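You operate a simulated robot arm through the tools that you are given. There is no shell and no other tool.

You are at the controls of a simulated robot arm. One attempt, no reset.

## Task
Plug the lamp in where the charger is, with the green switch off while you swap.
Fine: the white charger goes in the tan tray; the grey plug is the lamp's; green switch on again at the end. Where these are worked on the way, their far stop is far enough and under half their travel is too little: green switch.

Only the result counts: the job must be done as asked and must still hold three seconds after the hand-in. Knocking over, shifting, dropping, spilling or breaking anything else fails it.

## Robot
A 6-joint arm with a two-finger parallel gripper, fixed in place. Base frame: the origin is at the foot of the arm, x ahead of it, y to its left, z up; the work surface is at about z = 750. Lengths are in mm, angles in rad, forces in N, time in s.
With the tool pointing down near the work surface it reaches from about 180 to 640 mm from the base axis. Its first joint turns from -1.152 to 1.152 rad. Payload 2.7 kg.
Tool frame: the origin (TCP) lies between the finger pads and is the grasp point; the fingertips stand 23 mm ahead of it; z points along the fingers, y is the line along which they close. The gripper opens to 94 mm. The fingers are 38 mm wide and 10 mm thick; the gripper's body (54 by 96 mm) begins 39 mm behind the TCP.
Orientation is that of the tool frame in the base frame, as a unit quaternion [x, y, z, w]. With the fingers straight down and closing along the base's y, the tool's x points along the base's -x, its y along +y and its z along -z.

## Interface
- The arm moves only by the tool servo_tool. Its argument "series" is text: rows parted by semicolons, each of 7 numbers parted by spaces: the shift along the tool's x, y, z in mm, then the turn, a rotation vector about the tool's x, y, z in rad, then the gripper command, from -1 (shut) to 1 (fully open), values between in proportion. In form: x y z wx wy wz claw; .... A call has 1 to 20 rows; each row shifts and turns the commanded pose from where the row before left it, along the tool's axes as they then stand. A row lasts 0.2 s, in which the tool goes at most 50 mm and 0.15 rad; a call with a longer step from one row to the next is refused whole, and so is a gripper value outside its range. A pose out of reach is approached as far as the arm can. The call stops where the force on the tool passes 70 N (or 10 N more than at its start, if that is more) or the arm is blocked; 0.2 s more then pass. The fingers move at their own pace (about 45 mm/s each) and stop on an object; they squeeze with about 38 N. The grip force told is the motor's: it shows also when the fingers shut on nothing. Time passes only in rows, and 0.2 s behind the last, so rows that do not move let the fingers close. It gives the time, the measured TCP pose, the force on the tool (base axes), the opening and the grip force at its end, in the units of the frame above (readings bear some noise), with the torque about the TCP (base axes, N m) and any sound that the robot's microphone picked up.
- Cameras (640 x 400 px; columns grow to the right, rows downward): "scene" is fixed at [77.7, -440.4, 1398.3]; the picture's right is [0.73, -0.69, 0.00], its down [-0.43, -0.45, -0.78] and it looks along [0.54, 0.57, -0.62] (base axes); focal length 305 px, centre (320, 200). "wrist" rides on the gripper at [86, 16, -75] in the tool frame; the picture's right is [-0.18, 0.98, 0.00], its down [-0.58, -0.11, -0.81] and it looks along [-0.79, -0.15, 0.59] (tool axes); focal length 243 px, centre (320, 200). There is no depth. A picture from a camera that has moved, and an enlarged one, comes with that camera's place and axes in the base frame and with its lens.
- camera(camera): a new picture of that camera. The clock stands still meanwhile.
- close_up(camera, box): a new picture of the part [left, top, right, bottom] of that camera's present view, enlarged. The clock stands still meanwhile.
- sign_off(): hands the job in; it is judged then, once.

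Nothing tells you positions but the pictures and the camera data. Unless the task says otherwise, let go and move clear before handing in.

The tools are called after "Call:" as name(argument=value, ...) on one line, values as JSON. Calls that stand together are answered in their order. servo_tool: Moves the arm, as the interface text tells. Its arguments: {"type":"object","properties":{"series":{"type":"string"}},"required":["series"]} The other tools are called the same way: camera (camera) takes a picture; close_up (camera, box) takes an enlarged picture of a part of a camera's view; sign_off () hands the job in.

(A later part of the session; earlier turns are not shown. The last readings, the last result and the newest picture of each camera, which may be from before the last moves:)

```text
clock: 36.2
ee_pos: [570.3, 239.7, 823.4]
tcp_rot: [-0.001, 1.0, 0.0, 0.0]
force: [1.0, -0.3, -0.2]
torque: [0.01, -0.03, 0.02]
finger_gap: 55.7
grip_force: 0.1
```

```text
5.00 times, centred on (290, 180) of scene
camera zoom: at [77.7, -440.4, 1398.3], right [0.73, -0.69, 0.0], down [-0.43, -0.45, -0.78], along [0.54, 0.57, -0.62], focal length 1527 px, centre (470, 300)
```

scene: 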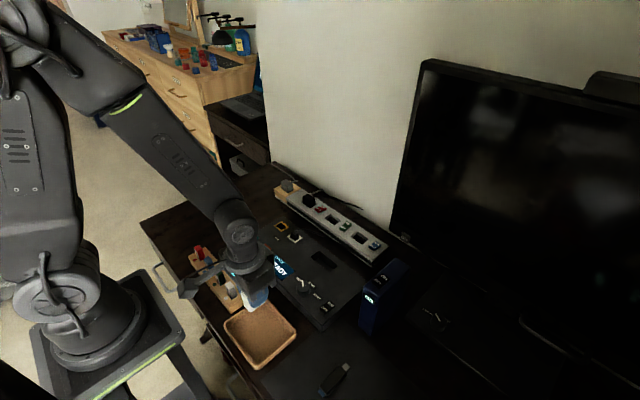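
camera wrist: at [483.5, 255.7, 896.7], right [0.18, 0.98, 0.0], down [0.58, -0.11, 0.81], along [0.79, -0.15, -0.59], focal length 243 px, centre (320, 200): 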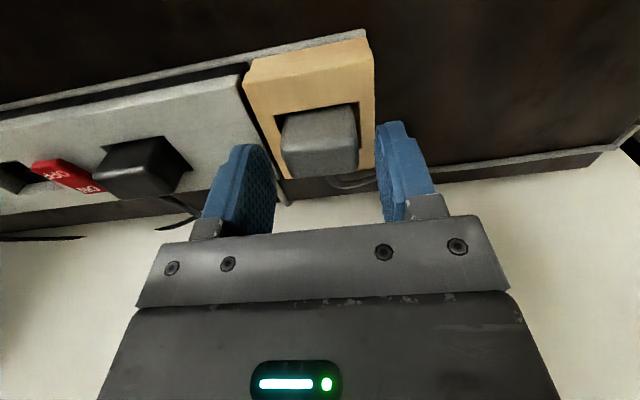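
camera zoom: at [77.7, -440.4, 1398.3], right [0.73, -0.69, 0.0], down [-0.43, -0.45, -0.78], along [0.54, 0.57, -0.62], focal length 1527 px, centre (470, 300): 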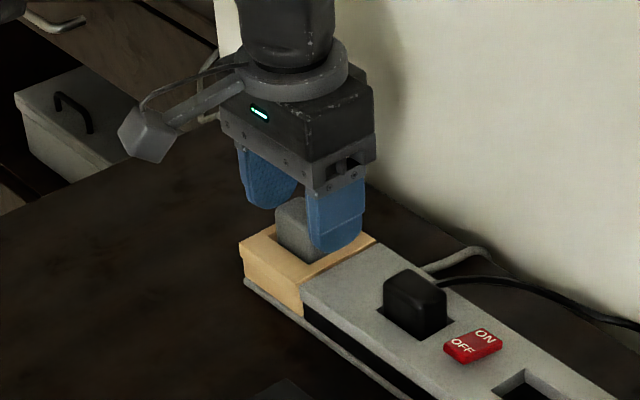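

The plug sits centred between the fingers. Lowering a little more, then closing.

Call:
servo_tool(series="0 0 2 0 0 0 0.19; 0 0 2 0 0 0 0.19; 0 0 2 0 0 0 0.19; 0 0 1.5 0 0 0 0.19; 0 0 0 0 0 0 0.19")

Call:
servo_tool(series="0 0 0 0 0 0 -0.1; 0 0 0 0 0 0 -0.5; 0 0 0 0 0 0 -1; 0 0 0 0 0 0 -1; 0 0 0 0 0 0 -1")

```text
clock: 37.4
ee_pos: [567.7, 240.5, 816.6]
tcp_rot: [-0.001, 1.0, 0.0, 0.001]
force: [-0.5, -0.9, 0.1]
torque: [0.01, 0.0, -0.01]
finger_gap: 55.9
grip_force: 0.1
```

```text
clock: 38.6
ee_pos: [567.8, 238.0, 815.1]
tcp_rot: [-0.001, 1.0, 0.0, 0.001]
force: [-0.1, -1.2, 0.2]
torque: [-0.04, -0.02, 0.01]
finger_gap: 37.9
grip_force: 38.4
```

The plug is held (37.9 mm across) with little side force. I'll take a few still readings to average out the pose noise before lifting.

Call:
servo_tool(series="0 0 0 0 0 0 -1")

Call:
servo_tool(series="0 0 0 0 0 0 -1")

Call:
servo_tool(series="0 0 0 0 0 0 -1")

Call:
camera(camera="wrist")

```text
clock: 39.0
ee_pos: [568.8, 239.6, 816.2]
tcp_rot: [-0.001, 1.0, 0.0, 0.001]
force: [-0.4, -0.9, 0.2]
torque: [-0.02, 0.0, 0.01]
finger_gap: 37.7
grip_force: 37.8
```

```text
clock: 39.4
ee_pos: [567.3, 239.2, 816.3]
tcp_rot: [-0.001, 1.0, 0.0, 0.001]
force: [-0.6, -0.8, -0.5]
torque: [-0.01, 0.01, -0.02]
finger_gap: 37.8
grip_force: 38.2
```

```text
clock: 39.8
ee_pos: [568.4, 239.6, 817.0]
tcp_rot: [-0.001, 1.0, -0.001, 0.001]
force: [-1.0, 0.3, 0.9]
torque: [0.0, -0.01, -0.01]
finger_gap: 38.1
grip_force: 37.9
```

```text
taken
camera wrist: at [482.3, 255.3, 889.8], right [0.18, 0.98, 0.0], down [0.58, -0.11, 0.81], along [0.79, -0.15, -0.59], focal length 243 px, centre (320, 200)
```

wrist: 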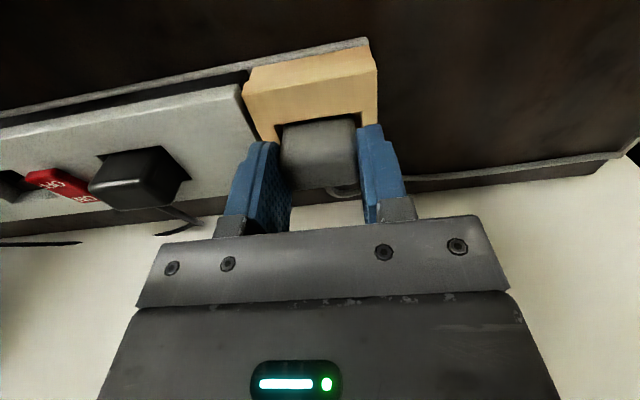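

Averaged grasp pose is about (568.1, 239.2, 816.3). Now I pull the plug straight up out of its holder.

Call:
servo_tool(series="0 0 -3 0 0 0 -1; 0 0 -3 0 0 0 -1; 0 0 -5 0 0 0 -1; 0 0 -8 0 0 0 -1; 0 0 -12 0 0 0 -1; 0 0 -20 0 0 0 -1; 0 0 -24 0 0 0 -1; 0 0 0 0 0 0 -1")

Call:
camera(camera="wrist")

Call:
close_up(camera="wrist", box=[250, 0, 390, 120])

Call:
close_up(camera="scene", box=[240, 110, 360, 230])

```text
clock: 41.6
ee_pos: [568.4, 239.8, 891.1]
tcp_rot: [-0.001, 1.0, 0.0, 0.001]
force: [-0.5, -0.8, -0.1]
torque: [0.03, -0.02, 0.0]
finger_gap: 37.6
grip_force: 37.6
```

```text
taken
camera wrist: at [482.4, 255.1, 965.3], right [0.18, 0.98, 0.0], down [0.58, -0.11, 0.81], along [0.79, -0.15, -0.59], focal length 243 px, centre (320, 200)
```

wrist: 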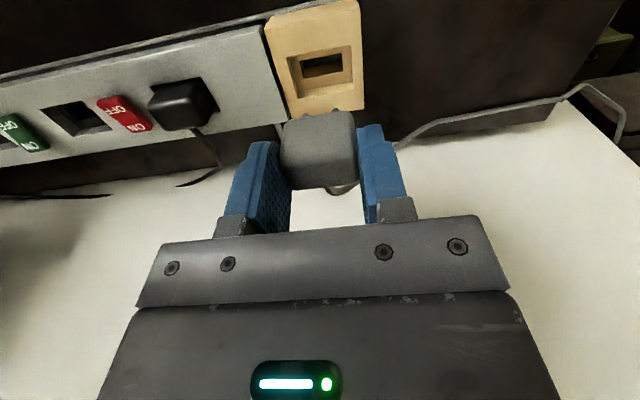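

```text
3.33 times, centred on (320, 60) of wrist
camera zoom: at [482.4, 255.1, 965.3], right [0.18, 0.98, 0.0], down [0.58, -0.11, 0.81], along [0.79, -0.15, -0.59], focal length 809 px, centre (320, 667)
```

zoom: 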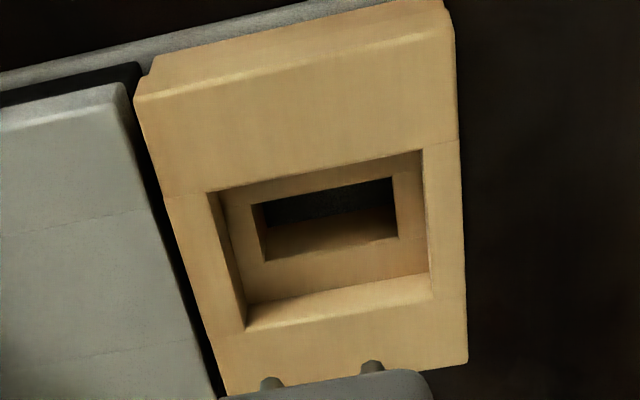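

```text
3.33 times, centred on (300, 170) of scene
camera zoom: at [77.7, -440.4, 1398.3], right [0.73, -0.69, 0.0], down [-0.43, -0.45, -0.78], along [0.54, 0.57, -0.62], focal length 1018 px, centre (387, 300)
```

zoom: 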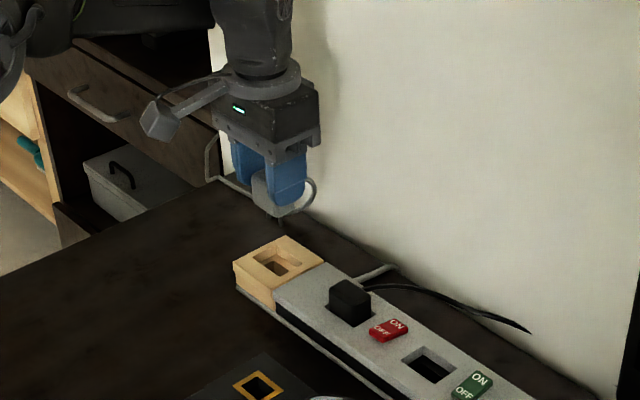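

The plug is out, pins hanging below it, and the holder's recess and inner slot are visible. I'll use this picture as the reference and shift along the strip to the free socket.

Call:
servo_tool(series="0 -20 -15 0 0 0 -1; 0 -30 0 0 0 0 -1; 0 -38 0 0 0 0 -1; 0 -38 0 0 0 0 -1; 0 -38 0 0 0 0 -1; 0 -28.7 0 0 0 0 -1; 0 -20 15 0 0 0 -1; 0 0 0 0 0 0 -1; 0 0 0 0 0 0 -1")

Call:
camera(camera="wrist")

Call:
close_up(camera="wrist", box=[250, 0, 390, 120])

Call:
close_up(camera="scene", box=[260, 130, 400, 250])

```text
clock: 43.6
ee_pos: [570.3, 26.5, 888.7]
tcp_rot: [-0.002, 1.0, 0.0, 0.0]
force: [0.1, -0.3, -0.4]
torque: [0.01, -0.03, 0.0]
finger_gap: 38.0
grip_force: 37.9
```

```text
taken
camera wrist: at [484.6, 42.7, 963.3], right [0.18, 0.98, 0.0], down [0.58, -0.11, 0.81], along [0.79, -0.15, -0.59], focal length 243 px, centre (320, 200)
```

wrist: 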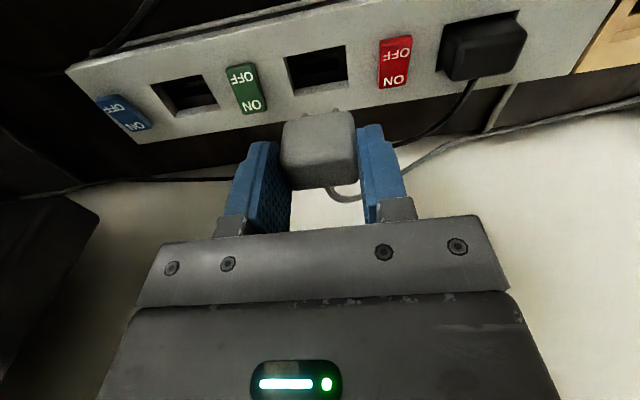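

```text
3.33 times, centred on (320, 60) of wrist
camera zoom: at [484.6, 42.7, 963.3], right [0.18, 0.98, 0.0], down [0.58, -0.11, 0.81], along [0.79, -0.15, -0.59], focal length 809 px, centre (320, 667)
```

zoom: 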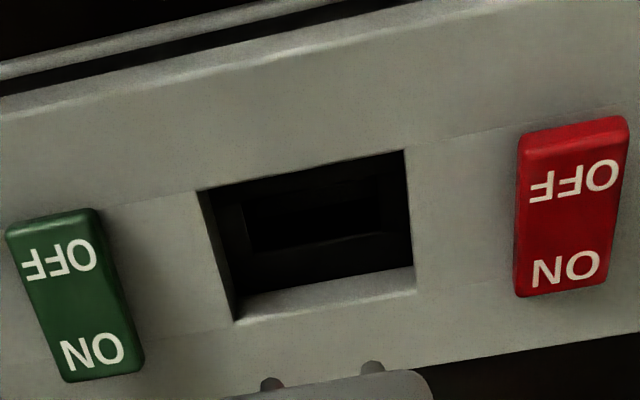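

```text
3.33 times, centred on (330, 190) of scene
camera zoom: at [77.7, -440.4, 1398.3], right [0.73, -0.69, 0.0], down [-0.43, -0.45, -0.78], along [0.54, 0.57, -0.62], focal length 1018 px, centre (287, 233)
```

zoom: 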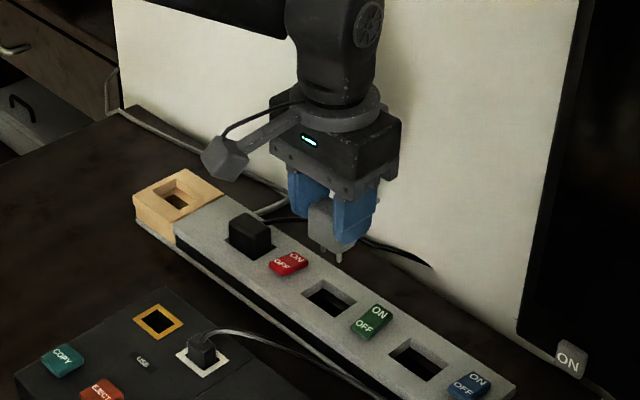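

The free socket is right below and slightly off-centre. Before inserting, I'll check whether the holder's top is at the same height as the strip, since it affects my comparison.

Call:
close_up(camera="scene", box=[265, 175, 315, 215])

Call:
close_up(camera="scene", box=[310, 170, 370, 230])

```text
10.00 times, centred on (290, 195) of scene
camera zoom: at [77.7, -440.4, 1398.3], right [0.73, -0.69, 0.0], down [-0.43, -0.45, -0.78], along [0.54, 0.57, -0.62], focal length 3054 px, centre (620, 250)
```

zoom: 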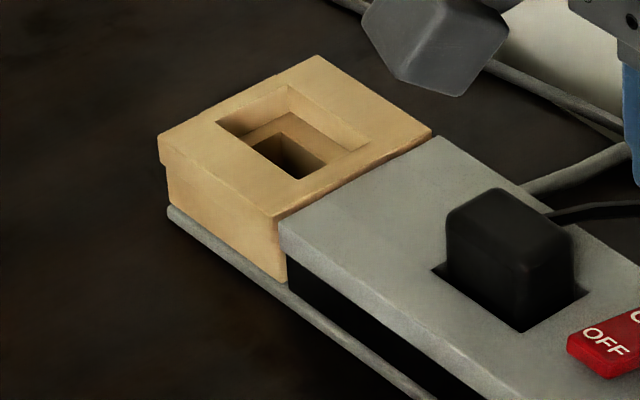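

```text
6.67 times, centred on (340, 200) of scene
camera zoom: at [77.7, -440.4, 1398.3], right [0.73, -0.69, 0.0], down [-0.43, -0.45, -0.78], along [0.54, 0.57, -0.62], focal length 2036 px, centre (187, 200)
```

zoom: 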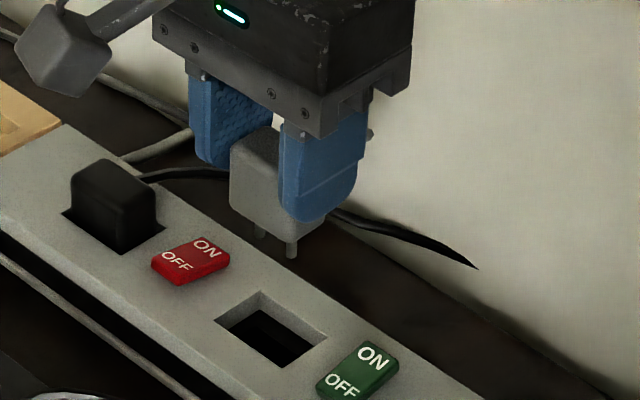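

The holder and strip share the same x edges, with the holder about 2 mm higher. So relative to the reference I need about -1.4 mm in x and -1.7 mm in y; I'll apply that and recheck.

Call:
servo_tool(series="1.4 -1.7 0 0 0 0 -1; 0 0 0 0 0 0 -1; 0 0 0 0 0 0 -1")

Call:
close_up(camera="wrist", box=[250, 0, 390, 120])

Call:
servo_tool(series="0 0 0 0 0 0 -1")

Call:
servo_tool(series="0 0 0 0 0 0 -1")

```text
clock: 44.4
ee_pos: [569.6, 25.3, 889.6]
tcp_rot: [-0.001, 1.0, -0.001, 0.001]
force: [-0.5, -0.3, -0.7]
torque: [0.0, 0.02, -0.01]
finger_gap: 37.6
grip_force: 37.6
```

```text
3.33 times, centred on (320, 60) of wrist
camera zoom: at [482.7, 41.0, 963.2], right [0.18, 0.98, 0.0], down [0.58, -0.11, 0.81], along [0.79, -0.15, -0.59], focal length 809 px, centre (320, 667)
```

zoom: 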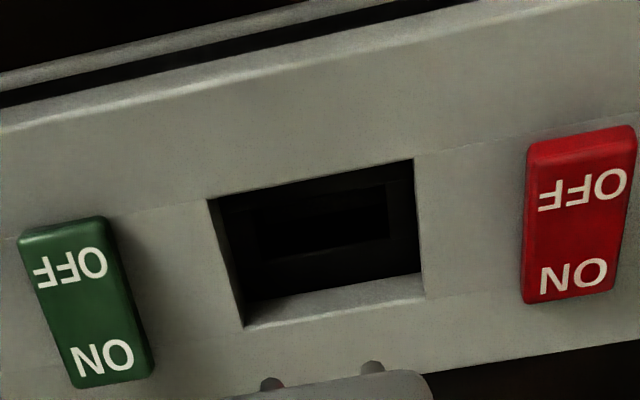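

```text
clock: 44.8
ee_pos: [569.0, 24.6, 890.6]
tcp_rot: [-0.001, 1.0, 0.0, 0.001]
force: [-0.4, -0.7, 0.5]
torque: [0.01, -0.02, -0.01]
finger_gap: 37.7
grip_force: 38.5
```

```text
clock: 45.2
ee_pos: [569.5, 25.7, 889.6]
tcp_rot: [0.0, 1.0, 0.0, 0.001]
force: [0.7, -0.1, -0.9]
torque: [0.01, -0.02, 0.04]
finger_gap: 38.1
grip_force: 38.2
```

The socket now lines up with the reference picture and with the pins' path. I'll lower the plug towards the socket, then go in slowly while watching the force.

Call:
servo_tool(series="0 0 20 0 0 0 -1; 0 0 15 0 0 0 -1; 0 0 10 0 0 0 -1; 0 0 0 0 0 0 -1")

Call:
camera(camera="wrist")

Call:
close_up(camera="wrist", box=[240, 40, 400, 160])

Call:
close_up(camera="scene", box=[310, 170, 370, 240])

```text
clock: 46.2
ee_pos: [567.6, 26.4, 845.3]
tcp_rot: [-0.002, 1.0, -0.001, 0.0]
force: [0.5, 0.9, -0.2]
torque: [0.0, 0.02, 0.04]
finger_gap: 37.7
grip_force: 38.0
```

```text
taken
camera wrist: at [481.3, 42.2, 919.4], right [0.18, 0.98, 0.0], down [0.58, -0.11, 0.81], along [0.79, -0.15, -0.59], focal length 243 px, centre (320, 200)
```

wrist: 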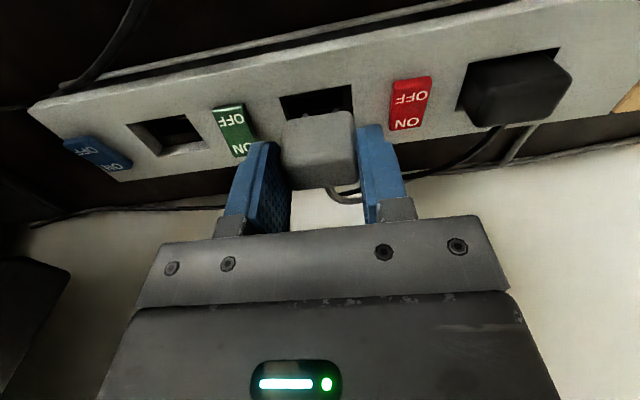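

```text
3.33 times, centred on (320, 100) of wrist
camera zoom: at [481.3, 42.2, 919.4], right [0.18, 0.98, 0.0], down [0.58, -0.11, 0.81], along [0.79, -0.15, -0.59], focal length 809 px, centre (320, 533)
```

zoom: 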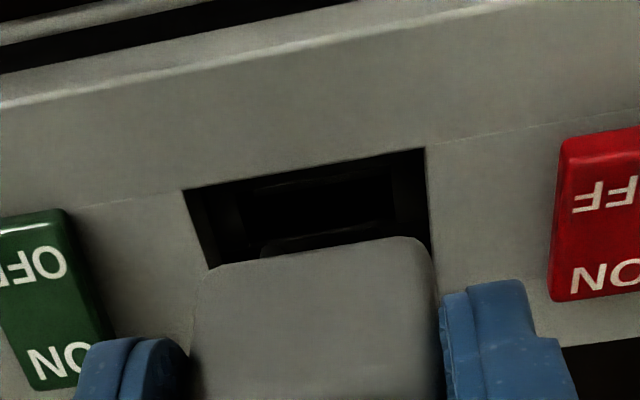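

```text
5.71 times, centred on (340, 205) of scene
camera zoom: at [77.7, -440.4, 1398.3], right [0.73, -0.69, 0.0], down [-0.43, -0.45, -0.78], along [0.54, 0.57, -0.62], focal length 1745 px, centre (206, 171)
```

zoom: 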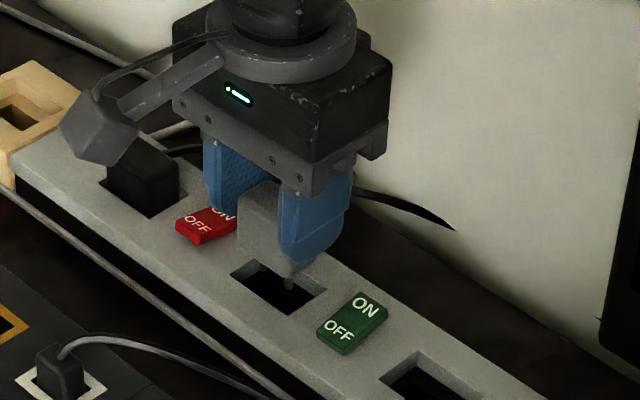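

The tool drifted a bit on the way down (about -1.5 in x, +1 in y), while the socket centre stays at about (569.3, 25.3). I'll correct by that and continue down in small steps.

Call:
servo_tool(series="-1.5 -1 0 0 0 0 -1; 0 0 0 0 0 0 -1; 0 0 0 0 0 0 -1")

Call:
close_up(camera="wrist", box=[240, 40, 400, 160])

```text
clock: 47.0
ee_pos: [568.9, 25.1, 845.5]
tcp_rot: [-0.002, 1.0, 0.0, 0.001]
force: [0.0, -0.3, -0.4]
torque: [0.02, 0.0, -0.02]
finger_gap: 37.8
grip_force: 38.1
```

```text
3.33 times, centred on (320, 100) of wrist
camera zoom: at [483.2, 40.6, 919.4], right [0.18, 0.98, 0.0], down [0.58, -0.11, 0.81], along [0.79, -0.15, -0.59], focal length 809 px, centre (320, 533)
```

zoom: 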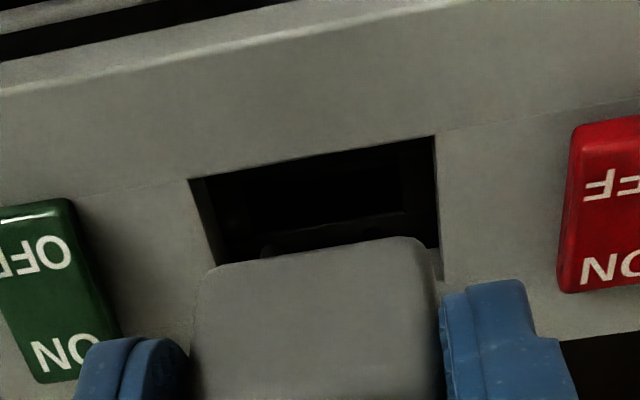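

Alignment is now within about half a millimetre. Descending in 2 mm steps.

Call:
servo_tool(series="0 0.4 2 0 0 0 -1; 0 0 2 0 0 0 -1; 0 0 2 0 0 0 -1; 0 0 2 0 0 0 -1; 0 0 0 0 0 0 -1")

Call:
close_up(camera="wrist", box=[240, 40, 400, 160])

Call:
close_up(camera="scene", box=[315, 185, 365, 235])

```text
clock: 48.2
ee_pos: [568.5, 24.3, 837.0]
tcp_rot: [-0.001, 1.0, 0.0, 0.001]
force: [-0.4, 0.9, -0.2]
torque: [0.04, 0.01, -0.02]
finger_gap: 37.5
grip_force: 38.1
```

```text
3.33 times, centred on (320, 100) of wrist
camera zoom: at [483.3, 40.3, 911.2], right [0.18, 0.98, 0.0], down [0.58, -0.11, 0.81], along [0.79, -0.15, -0.59], focal length 809 px, centre (320, 533)
```

zoom: 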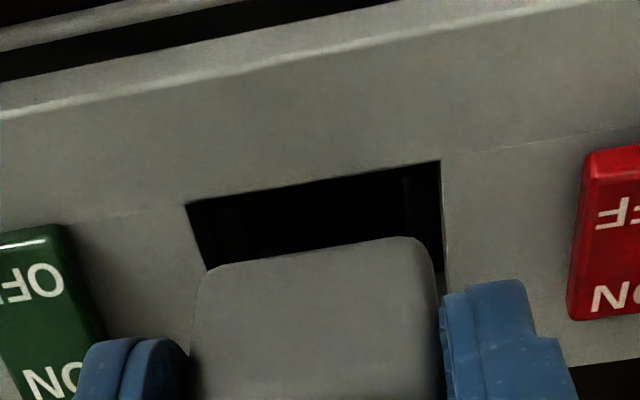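

```text
8.00 times, centred on (340, 210) of scene
camera zoom: at [77.7, -440.4, 1398.3], right [0.73, -0.69, 0.0], down [-0.43, -0.45, -0.78], along [0.54, 0.57, -0.62], focal length 2444 px, centre (160, 120)
```

zoom: 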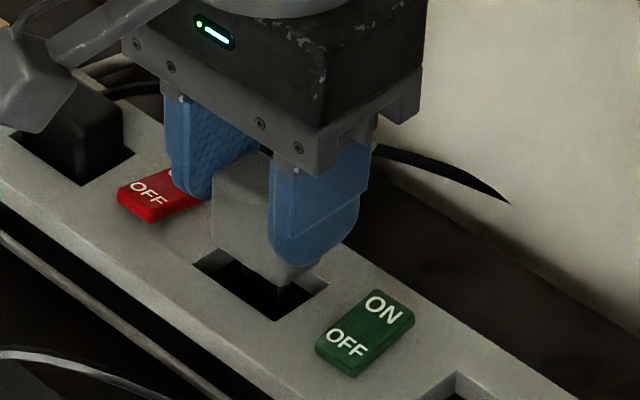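

No contact yet; the tool is about 0.8 mm low in y, so I'll correct that while going on down.

Call:
servo_tool(series="0 0.8 0 0 0 0 -1; 0 0 2 0 0 0 -1; 0 0 2 0 0 0 -1; 0 0 2 0 0 0 -1; 0 0 0 0 0 0 -1")

Call:
close_up(camera="wrist", box=[240, 40, 400, 160])

Call:
close_up(camera="scene", box=[315, 185, 365, 235])

```text
clock: 49.4
ee_pos: [568.5, 25.1, 830.9]
tcp_rot: [-0.001, 1.0, 0.0, 0.001]
force: [0.2, 0.4, -0.7]
torque: [-0.03, -0.01, -0.01]
finger_gap: 37.7
grip_force: 38.2
```

```text
3.33 times, centred on (320, 100) of wrist
camera zoom: at [482.9, 41.0, 905.2], right [0.18, 0.98, 0.0], down [0.58, -0.11, 0.81], along [0.79, -0.15, -0.59], focal length 809 px, centre (320, 533)
```

zoom: 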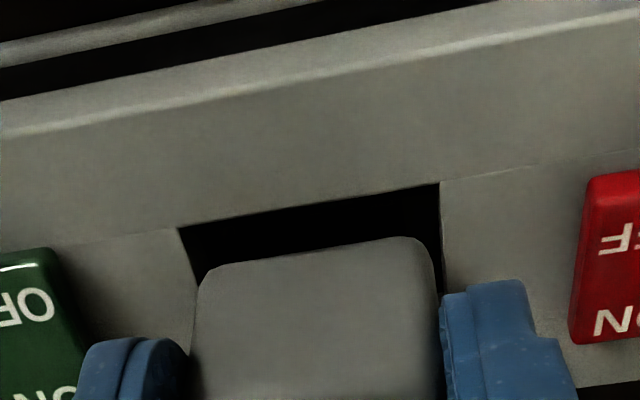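

```text
8.00 times, centred on (340, 210) of scene
camera zoom: at [77.7, -440.4, 1398.3], right [0.73, -0.69, 0.0], down [-0.43, -0.45, -0.78], along [0.54, 0.57, -0.62], focal length 2444 px, centre (160, 120)
```

zoom: 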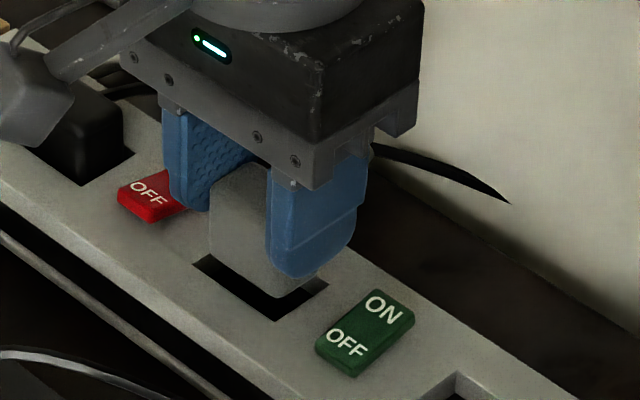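

Well aligned and still no resistance. Continuing in small steps into the recess.

Call:
servo_tool(series="0 0.2 2 0 0 0 -1; 0 0 2 0 0 0 -1; 0 0 1.5 0 0 0 -1; 0 0 0 0 0 0 -1")

Call:
servo_tool(series="0 0 1.5 0 0 0 -1; 0 0 1.5 0 0 0 -1; 0 0 0 0 0 0 -1")

Call:
close_up(camera="wrist", box=[240, 40, 400, 160])

Call:
close_up(camera="scene", box=[315, 185, 365, 235])

```text
clock: 50.4
ee_pos: [568.8, 25.7, 825.6]
tcp_rot: [-0.001, 1.0, 0.001, 0.0]
force: [0.2, 0.9, 0.1]
torque: [0.03, 0.05, -0.01]
finger_gap: 38.0
grip_force: 37.9
```

```text
clock: 51.2
ee_pos: [570.0, 24.8, 822.0]
tcp_rot: [-0.001, 1.0, 0.001, 0.001]
force: [-0.5, -0.4, -0.6]
torque: [-0.01, 0.01, -0.02]
finger_gap: 38.1
grip_force: 38.6
```

```text
3.33 times, centred on (320, 100) of wrist
camera zoom: at [483.6, 41.1, 896.1], right [0.18, 0.98, 0.0], down [0.58, -0.11, 0.81], along [0.79, -0.15, -0.59], focal length 809 px, centre (320, 533)
```

zoom: 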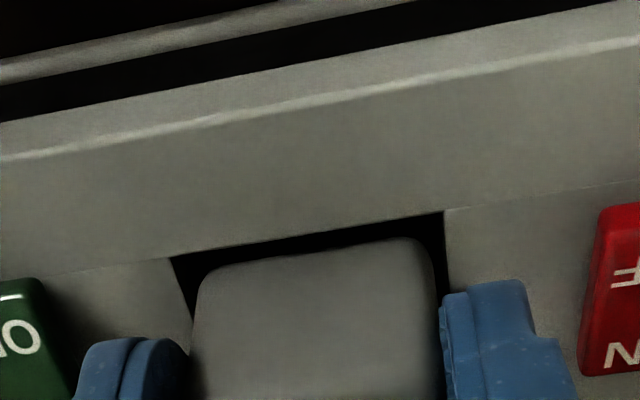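

```text
8.00 times, centred on (340, 210) of scene
camera zoom: at [77.7, -440.4, 1398.3], right [0.73, -0.69, 0.0], down [-0.43, -0.45, -0.78], along [0.54, 0.57, -0.62], focal length 2444 px, centre (160, 120)
```

zoom: 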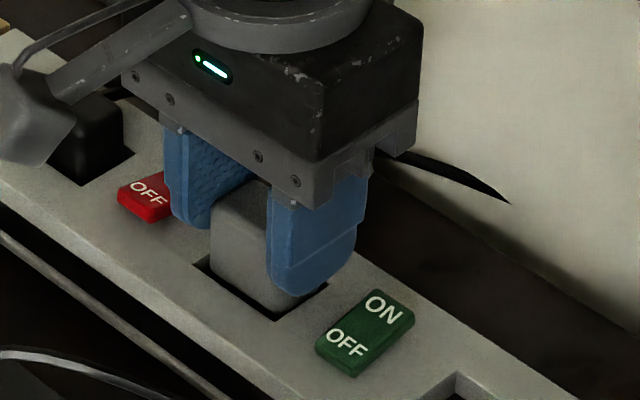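

The body is entering the recess freely. A few more small steps to seat it.

Call:
servo_tool(series="0 0 1.5 0 0 0 -1; 0 0 1.5 0 0 0 -1; 0 0 1 0 0 0 -1; 0 0 0 0 0 0 -1")

Call:
servo_tool(series="0 0 1 0 0 0 -1; 0 0 1 0 0 0 -1; 0 0 0 0 0 0 -1")

```text
clock: 52.2
ee_pos: [568.6, 23.1, 819.0]
tcp_rot: [-0.001, 1.0, 0.0, 0.001]
force: [-0.5, 0.6, -0.3]
torque: [0.01, -0.02, -0.02]
finger_gap: 37.9
grip_force: 37.7
```

```text
clock: 53.0
ee_pos: [569.4, 24.7, 815.8]
tcp_rot: [-0.001, 1.0, 0.0, 0.0]
force: [-0.7, -0.1, -0.5]
torque: [-0.04, -0.03, 0.0]
finger_gap: 38.1
grip_force: 38.0
```

Call:
servo_tool(series="0 0 1 0 0 0 -1; 0 0 1 0 0 0 -1; 0 0 0 0 0 0 -1")

Call:
close_up(camera="wrist", box=[240, 40, 400, 160])

Call:
close_up(camera="scene", box=[315, 185, 365, 235])

```text
clock: 53.8
ee_pos: [569.4, 26.2, 815.5]
tcp_rot: [-0.001, 1.0, 0.0, 0.0]
force: [-3.2, -0.6, 9.2]
torque: [-0.04, 0.18, 0.04]
finger_gap: 37.8
grip_force: 38.1
```

```text
3.33 times, centred on (320, 100) of wrist
camera zoom: at [483.5, 41.1, 889.7], right [0.18, 0.98, 0.0], down [0.58, -0.11, 0.81], along [0.79, -0.15, -0.59], focal length 809 px, centre (320, 533)
```

zoom: 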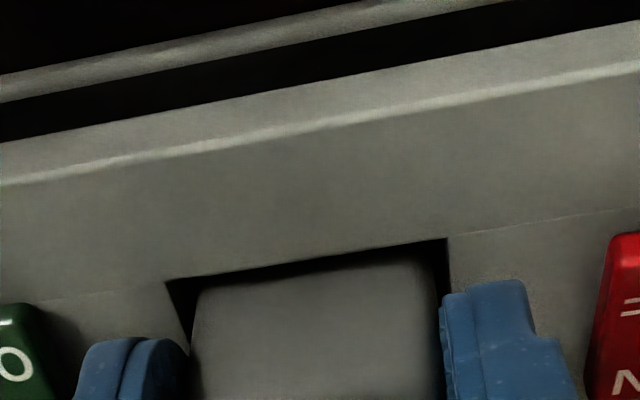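

```text
8.00 times, centred on (340, 210) of scene
camera zoom: at [77.4, -440.4, 1398.3], right [0.73, -0.69, 0.0], down [-0.43, -0.45, -0.78], along [0.54, 0.57, -0.62], focal length 2444 px, centre (160, 120)
```

zoom: 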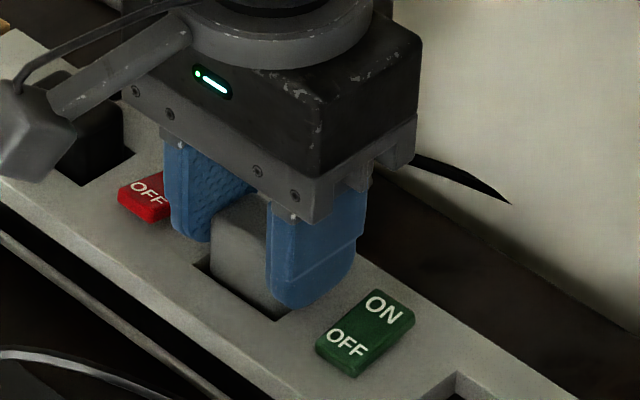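

Light contact now (9 N), at about the same height as in its holder. I'll press on gently to make sure it bottoms out.

Call:
servo_tool(series="0 0 0.8 0 0 0 -1; 0 0 0 0 0 0 -1")

Call:
servo_tool(series="0 0 0.8 0 0 0 -1; 0 0 0 0 0 0 -1")

Call:
close_up(camera="wrist", box=[240, 40, 400, 160])

```text
clock: 54.4
ee_pos: [568.7, 25.6, 815.9]
tcp_rot: [-0.001, 1.0, -0.001, 0.002]
force: [-6.0, -4.5, 19.7]
torque: [-0.11, 0.35, 0.01]
finger_gap: 37.8
grip_force: 38.3
```

```text
clock: 55.0
ee_pos: [568.8, 26.0, 816.8]
tcp_rot: [-0.002, 1.0, 0.0, 0.002]
force: [-9.3, -5.8, 27.0]
torque: [-0.18, 0.41, 0.02]
finger_gap: 37.8
grip_force: 37.8
```

```text
3.33 times, centred on (320, 100) of wrist
camera zoom: at [483.5, 41.2, 889.4], right [0.18, 0.98, 0.0], down [0.58, -0.11, 0.81], along [0.8, -0.15, -0.59], focal length 809 px, centre (320, 533)
```

zoom: 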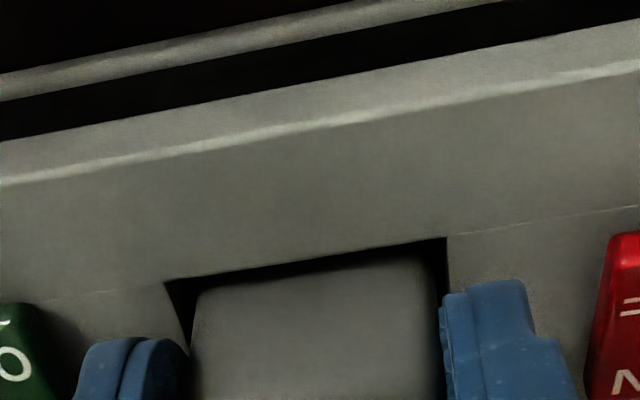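

It's firmly stopped at TCP z≈814.5, with the reaction centred under the plug, which fits the body resting on the recess floor. I'll press slightly harder to confirm it goes no further.

Call:
servo_tool(series="0 0 1 0 0 0 -1; 0 0 1 0 0 0 -1; 0 0 0 0 0 0 -1")

Call:
close_up(camera="wrist", box=[240, 40, 400, 160])

Call:
close_up(camera="scene", box=[315, 185, 365, 235])

```text
clock: 55.8
ee_pos: [570.3, 25.5, 815.1]
tcp_rot: [-0.001, 1.0, 0.001, 0.004]
force: [-13.5, -8.3, 39.7]
torque: [-0.39, 0.55, -0.01]
finger_gap: 37.8
grip_force: 38.0
```

```text
3.33 times, centred on (320, 100) of wrist
camera zoom: at [483.6, 41.3, 889.0], right [0.18, 0.98, 0.0], down [0.58, -0.11, 0.81], along [0.8, -0.15, -0.59], focal length 809 px, centre (320, 533)
```

zoom: 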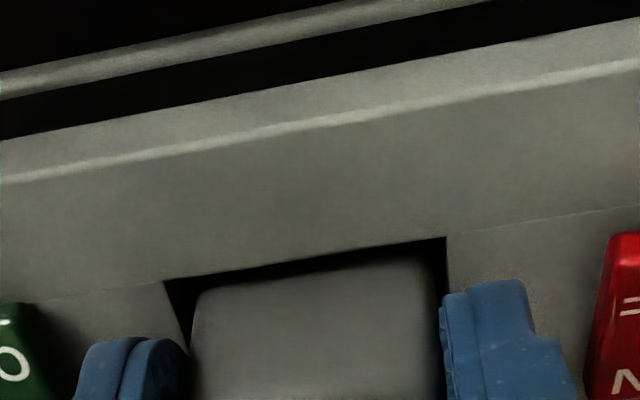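

```text
8.00 times, centred on (340, 210) of scene
camera zoom: at [76.7, -440.6, 1398.3], right [0.73, -0.69, 0.0], down [-0.43, -0.45, -0.78], along [0.54, 0.57, -0.62], focal length 2444 px, centre (160, 120)
```

zoom: 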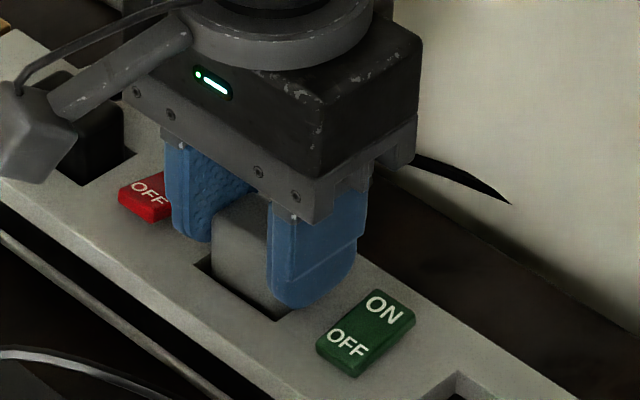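

The stop is firm, though my fingertips are also near the plate, so I can't yet tell which one is touching. I'll ease off, open just enough to release, and back straight up to look.

Call:
servo_tool(series="0 0 -2 0 0 0 -1; 0 0 -2 0 0 0 -1; 0 0 0 0 0 0 -0.02; 0 0 0 0 0 0 -0.02; 0 0 0 0 0 0 -0.02")

Call:
servo_tool(series="0 0 -4 0 0 0 -0.02; 0 0 -10 0 0 0 -0.02; 0 0 -20 0 0 0 -0.02; 0 0 -25 0 0 0 -0.02; 0 0 -20 0 0 0 -0.02; 0 0 0 0 0 0 -0.02")

Call:
camera(camera="wrist")

Call:
close_up(camera="wrist", box=[250, 0, 390, 120])

Call:
close_up(camera="scene", box=[300, 170, 380, 250])

```text
clock: 57.0
ee_pos: [568.3, 26.1, 815.3]
tcp_rot: [0.0, 1.0, 0.001, 0.0]
force: [-0.3, -0.1, 0.7]
torque: [-0.03, -0.01, 0.01]
finger_gap: 46.1
grip_force: 0.0
```

```text
clock: 58.4
ee_pos: [568.6, 25.7, 894.0]
tcp_rot: [-0.001, 1.0, 0.0, 0.001]
force: [1.1, -0.3, -0.2]
torque: [0.01, 0.0, -0.01]
finger_gap: 45.9
grip_force: 0.1
```

```text
taken
camera wrist: at [483.1, 42.1, 968.3], right [0.18, 0.98, 0.0], down [0.58, -0.11, 0.81], along [0.79, -0.15, -0.59], focal length 243 px, centre (320, 200)
```

wrist: 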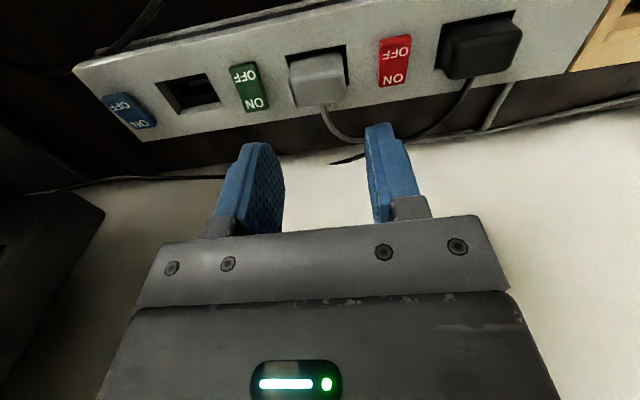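

```text
3.33 times, centred on (320, 60) of wrist
camera zoom: at [483.1, 42.1, 968.3], right [0.18, 0.98, 0.0], down [0.58, -0.11, 0.81], along [0.79, -0.15, -0.59], focal length 809 px, centre (320, 667)
```

zoom: 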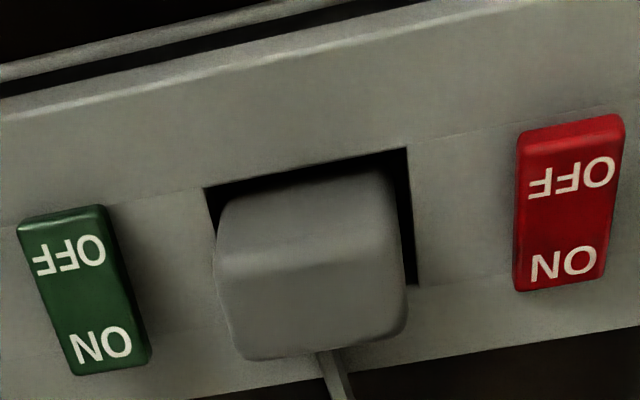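

```text
5.00 times, centred on (340, 210) of scene
camera zoom: at [77.7, -440.4, 1398.3], right [0.73, -0.69, 0.0], down [-0.43, -0.45, -0.78], along [0.54, 0.57, -0.62], focal length 1527 px, centre (220, 150)
```

zoom: 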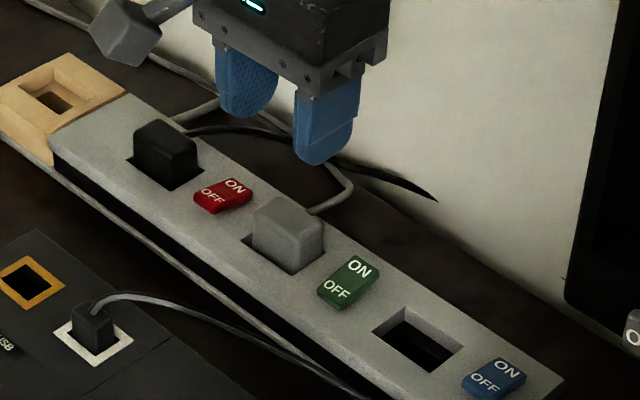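

The lamp plug now stands in the charger's old socket, at about the same height above the plate as it had in its holder. To be sure it's fully home I'll press on its top with the shut fingers.

Call:
servo_tool(series="0 0 0 0 0 0 -1; 0 0 0 0 0 0 -1; 0 0 0 0 0 0 -1; 0 0 0 0 0 0 -1; -0.5 0 25 0 0 0 -1; 0 0 20 0 0 0 -1; 0 0 10 0 0 0 -1; 0 0 0 0 0 0 -1")

Call:
close_up(camera="scene", box=[310, 170, 370, 240])

```text
clock: 60.2
ee_pos: [571.1, 25.8, 839.0]
tcp_rot: [-0.001, 1.0, 0.0, 0.001]
force: [-1.0, 0.6, 0.2]
torque: [0.01, -0.03, -0.02]
finger_gap: 0.0
grip_force: 37.7
```

```text
5.71 times, centred on (340, 205) of scene
camera zoom: at [77.7, -440.4, 1398.3], right [0.73, -0.69, 0.0], down [-0.43, -0.45, -0.78], along [0.54, 0.57, -0.62], focal length 1745 px, centre (206, 171)
```

zoom: 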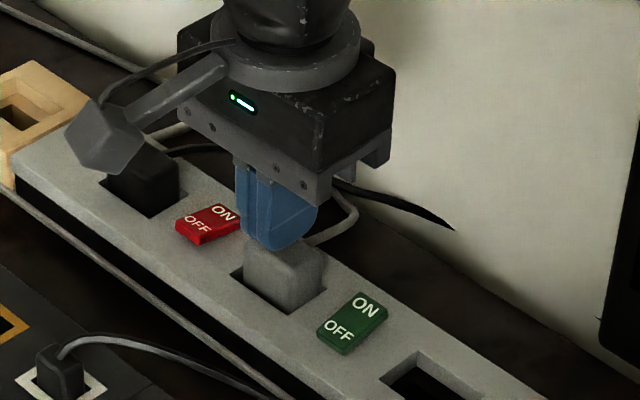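

The shut fingers are right over the plug's top. Pressing down in 1 mm steps.

Call:
servo_tool(series="0 0 1.5 0 0 0 -1; 0 0 1.5 0 0 0 -1; 0 0 1 0 0 0 -1; 0 0 0 0 0 0 -1")

Call:
servo_tool(series="0 0 1 0 0 0 -1; 0 0 1 0 0 0 -1; 0 0 0 0 0 0 -1")

```text
clock: 61.2
ee_pos: [568.7, 24.6, 834.3]
tcp_rot: [-0.001, 1.0, 0.0, 0.001]
force: [0.6, 0.0, 0.3]
torque: [0.04, -0.01, 0.0]
finger_gap: 0.0
grip_force: 37.7
```

```text
clock: 62.0
ee_pos: [569.1, 25.2, 832.7]
tcp_rot: [-0.001, 1.0, 0.0, 0.001]
force: [0.3, -0.5, 0.4]
torque: [0.01, -0.01, 0.02]
finger_gap: 0.0
grip_force: 38.0
```

Call:
servo_tool(series="0 0 1 0 0 0 -1; 0 0 1 0 0 0 -1; 0 0 0 0 0 0 -1")

Call:
servo_tool(series="0 0 1 0 0 0 -1; 0 0 0 0 0 0 -1")

```text
clock: 62.8
ee_pos: [568.6, 25.2, 833.5]
tcp_rot: [-0.001, 1.0, 0.0, 0.002]
force: [-7.7, 0.3, 16.0]
torque: [0.01, 0.21, -0.04]
finger_gap: 0.3
grip_force: 38.6
```

```text
clock: 63.4
ee_pos: [570.0, 25.1, 833.5]
tcp_rot: [-0.001, 1.0, 0.0, 0.004]
force: [-9.6, -0.3, 29.3]
torque: [0.0, 0.36, 0.02]
finger_gap: 0.2
grip_force: 37.4
```

Contact on the plug's top at z≈810, and it doesn't give. One more push to be sure.

Call:
servo_tool(series="0 0 1 0 0 0 -1; 0 0 0.7 0 0 0 -1; 0 0 0 0 0 0 -1")

Call:
servo_tool(series="0 0 -4 0 0 0 -1; 0 0 -10 0 0 0 -1; 0 0 -25 0 0 0 -1; 0 0 -25 0 0 0 -1; 0 0 0 0 0 0 -1")

Call:
close_up(camera="wrist", box=[250, 0, 390, 120])

Call:
close_up(camera="scene", box=[300, 170, 380, 250])

```text
clock: 64.2
ee_pos: [571.3, 24.7, 832.0]
tcp_rot: [-0.001, 1.0, 0.001, 0.004]
force: [-15.4, -3.2, 38.8]
torque: [-0.06, 0.58, -0.02]
finger_gap: 0.0
grip_force: 38.4
```

```text
clock: 65.4
ee_pos: [569.1, 24.0, 892.5]
tcp_rot: [-0.002, 1.0, 0.0, 0.0]
force: [0.2, 0.3, 0.2]
torque: [0.03, 0.03, 0.01]
finger_gap: 0.1
grip_force: 38.0
```

```text
3.33 times, centred on (320, 60) of wrist
camera zoom: at [483.4, 40.3, 967.0], right [0.18, 0.98, 0.0], down [0.58, -0.11, 0.81], along [0.79, -0.15, -0.59], focal length 809 px, centre (320, 667)
```

zoom: 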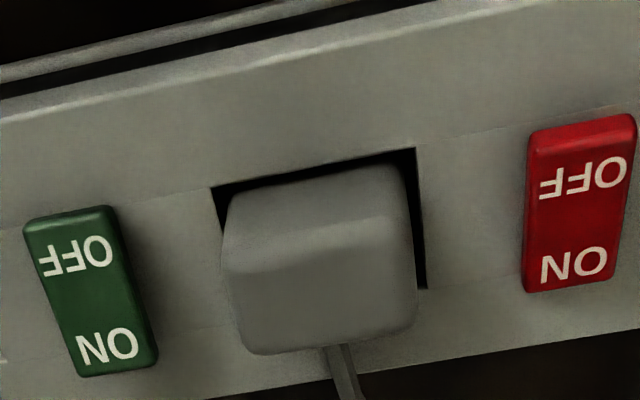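

```text
5.00 times, centred on (340, 210) of scene
camera zoom: at [77.7, -440.4, 1398.3], right [0.73, -0.69, 0.0], down [-0.43, -0.45, -0.78], along [0.54, 0.57, -0.62], focal length 1527 px, centre (220, 150)
```

zoom: 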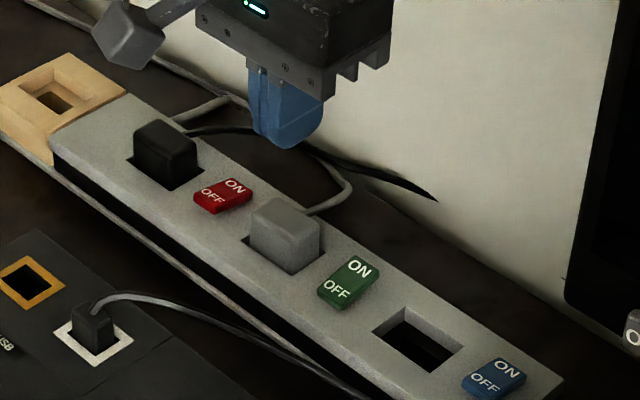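

The lamp plug is seated. Next, with the fingers still shut, I turn 90° again to press the raised ON end of the green rocker.

Call:
servo_tool(series="0 0 0 0 0 0.15 -1; 0 0 0 0 0 0.15 -1; 0 0 0 0 0 0.15 -1; 0 0 0 0 0 0.15 -1; 0 0 0 0 0 0.15 -1; 0 0 0 0 0 0.15 -1; 0 0 0 0 0 0.15 -1; 0 0 0 0 0 0.15 -1; 0 0 0 0 0 0.15 -1; 0 0 0 0 0 0.15 -1; 0 0 0 0 0 0.0708 -1; -26 8.5 0 0 0 0 -1; -26 8.5 0 0 0 0 -1; 0 0 0 0 0 0 -1; 0 0 0 0 0 0 -1")

Call:
close_up(camera="wrist", box=[250, 0, 400, 180])

Call:
servo_tool(series="0 0 0 0 0 0 -1")

```text
clock: 68.6
ee_pos: [588.7, -26.9, 891.8]
tcp_rot: [0.706, 0.708, 0.0, 0.001]
force: [0.0, -0.9, 0.6]
torque: [0.02, -0.03, 0.05]
finger_gap: 0.2
grip_force: 38.4
```

```text
2.22 times, centred on (325, 90) of wrist
camera zoom: at [605.6, 59.9, 966.1], right [0.98, -0.18, 0.0], down [-0.11, -0.58, 0.81], along [-0.15, -0.79, -0.59], focal length 539 px, centre (309, 444)
```

zoom: 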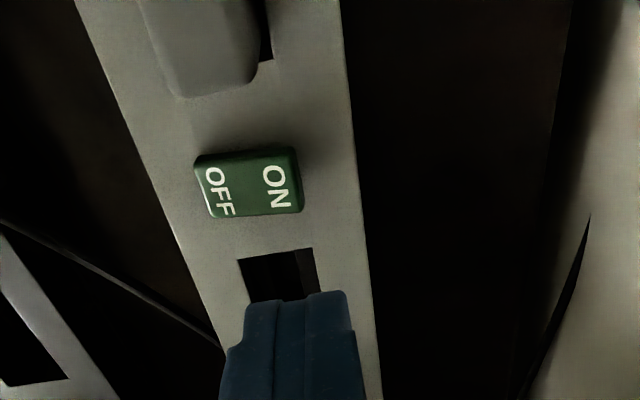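

```text
clock: 69.0
ee_pos: [589.2, -27.2, 890.8]
tcp_rot: [0.707, 0.707, 0.0, -0.001]
force: [0.1, -0.5, 0.3]
torque: [0.03, 0.03, -0.04]
finger_gap: 0.0
grip_force: 37.9
```

The ON end is raised, with the rocker's far edge at x≈587. I'll shift about 3 mm back towards it and go down, slowly at the end.

Call:
servo_tool(series="0 -3 25 0 0 0 -1; 0 0 25 0 0 0 -1; 0 0 13 0 0 0 -1; 0 0 0 0 0 0 -1")

Call:
close_up(camera="wrist", box=[250, 40, 400, 190])

```text
clock: 70.0
ee_pos: [585.4, -25.6, 827.6]
tcp_rot: [0.706, 0.708, 0.001, 0.001]
force: [-0.7, -0.6, -0.1]
torque: [-0.03, 0.04, -0.01]
finger_gap: 0.0
grip_force: 37.7
```

```text
2.67 times, centred on (325, 115) of wrist
camera zoom: at [601.9, 60.5, 902.2], right [0.98, -0.18, 0.0], down [-0.11, -0.58, 0.81], along [-0.15, -0.79, -0.59], focal length 647 px, centre (307, 427)
```

zoom: 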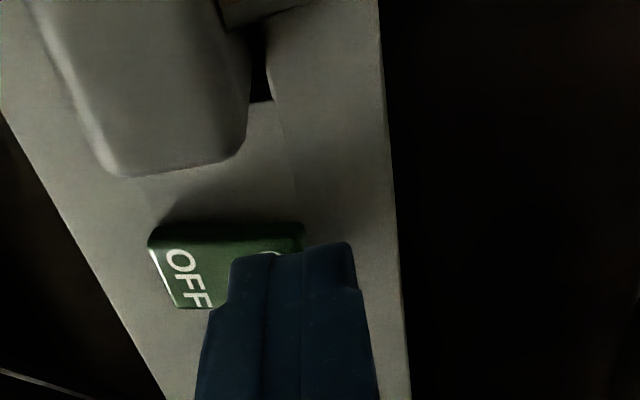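

The tip sits over the ON half only. Pressing down in small steps.

Call:
servo_tool(series="0 0 1.5 0 0 0 -1; 0 0 1.5 0 0 0 -1; 0 0 1.5 0 0 0 -1; 0 0 0 0 0 0 -1")

Call:
servo_tool(series="0 0 1.5 0 0 0 -1; 0 0 1.5 0 0 0 -1; 0 0 0 0 0 0 -1")

Call:
servo_tool(series="0 0 1 0 0 0 -1; 0 0 1 0 0 0 -1; 0 0 0 0 0 0 -1")

```text
clock: 71.0
ee_pos: [582.8, -26.4, 823.1]
tcp_rot: [0.706, 0.708, 0.0, 0.001]
force: [0.2, 0.7, 0.5]
torque: [-0.01, 0.02, 0.03]
finger_gap: 0.0
grip_force: 37.5
```

```text
clock: 71.8
ee_pos: [582.9, -25.4, 821.5]
tcp_rot: [0.707, 0.707, 0.001, 0.001]
force: [-0.3, 0.4, 1.4]
torque: [0.02, 0.0, -0.01]
finger_gap: 0.0
grip_force: 38.4
```

```text
clock: 72.6
ee_pos: [583.3, -26.4, 818.5]
tcp_rot: [0.707, 0.707, 0.001, 0.001]
force: [0.0, 0.2, -0.5]
torque: [-0.01, 0.03, 0.01]
finger_gap: 0.0
grip_force: 38.2
```

The tool has drifted to x≈583, so I'll nudge it 2.5 mm outward for better leverage, then continue.

Call:
servo_tool(series="0 0 -3 0 0 0 -1; 0 2.5 0 0 0 0 -1; 0 0 3 0 0 0 -1; 0 0 0 0 0 0 -1")

Call:
servo_tool(series="0 0 1 0 0 0 -1; 0 0 1 0 0 0 -1; 0 0 0 0 0 0 -1")

Call:
close_up(camera="wrist", box=[250, 40, 400, 190])

```text
clock: 73.6
ee_pos: [586.2, -25.9, 819.4]
tcp_rot: [0.707, 0.708, 0.0, 0.001]
force: [0.3, 0.0, 0.4]
torque: [0.04, 0.01, 0.0]
finger_gap: 0.4
grip_force: 37.8
```

```text
clock: 74.4
ee_pos: [585.2, -25.8, 817.5]
tcp_rot: [0.706, 0.708, 0.001, 0.001]
force: [0.0, -0.6, 0.5]
torque: [0.01, 0.02, 0.0]
finger_gap: 0.2
grip_force: 38.2
```

```text
2.67 times, centred on (325, 115) of wrist
camera zoom: at [602.6, 60.5, 891.9], right [0.98, -0.18, 0.0], down [-0.11, -0.58, 0.81], along [-0.15, -0.79, -0.59], focal length 647 px, centre (307, 427)
```

zoom: 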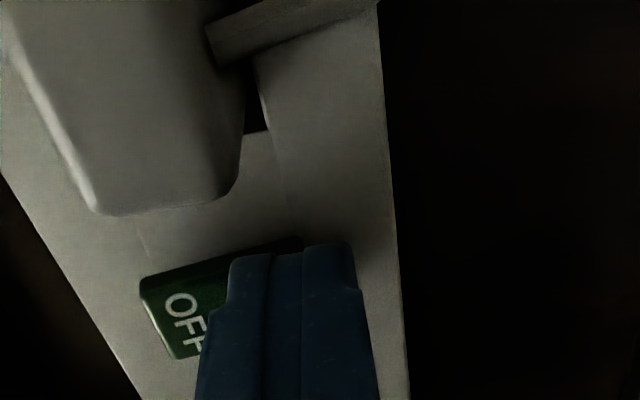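

The OFF end has started to rise, so the rocker is moving. Pressing on to its stop.

Call:
servo_tool(series="0 0 1 0 0 0 -1; 0 0 1 0 0 0 -1; 0 0 0 0 0 0 -1")

Call:
servo_tool(series="0 0 1 0 0 0 -1; 0 0 0 0 0 0 -1")

```text
clock: 75.2
ee_pos: [585.6, -26.4, 817.1]
tcp_rot: [0.707, 0.707, 0.002, 0.001]
force: [-6.8, 3.0, 17.9]
torque: [0.01, 0.31, -0.03]
finger_gap: 0.0
grip_force: 37.9
```

```text
clock: 75.8
ee_pos: [585.5, -26.4, 817.1]
tcp_rot: [0.707, 0.707, 0.001, 0.002]
force: [-14.1, 6.1, 32.4]
torque: [0.07, 0.63, -0.08]
finger_gap: 0.0
grip_force: 37.8
```

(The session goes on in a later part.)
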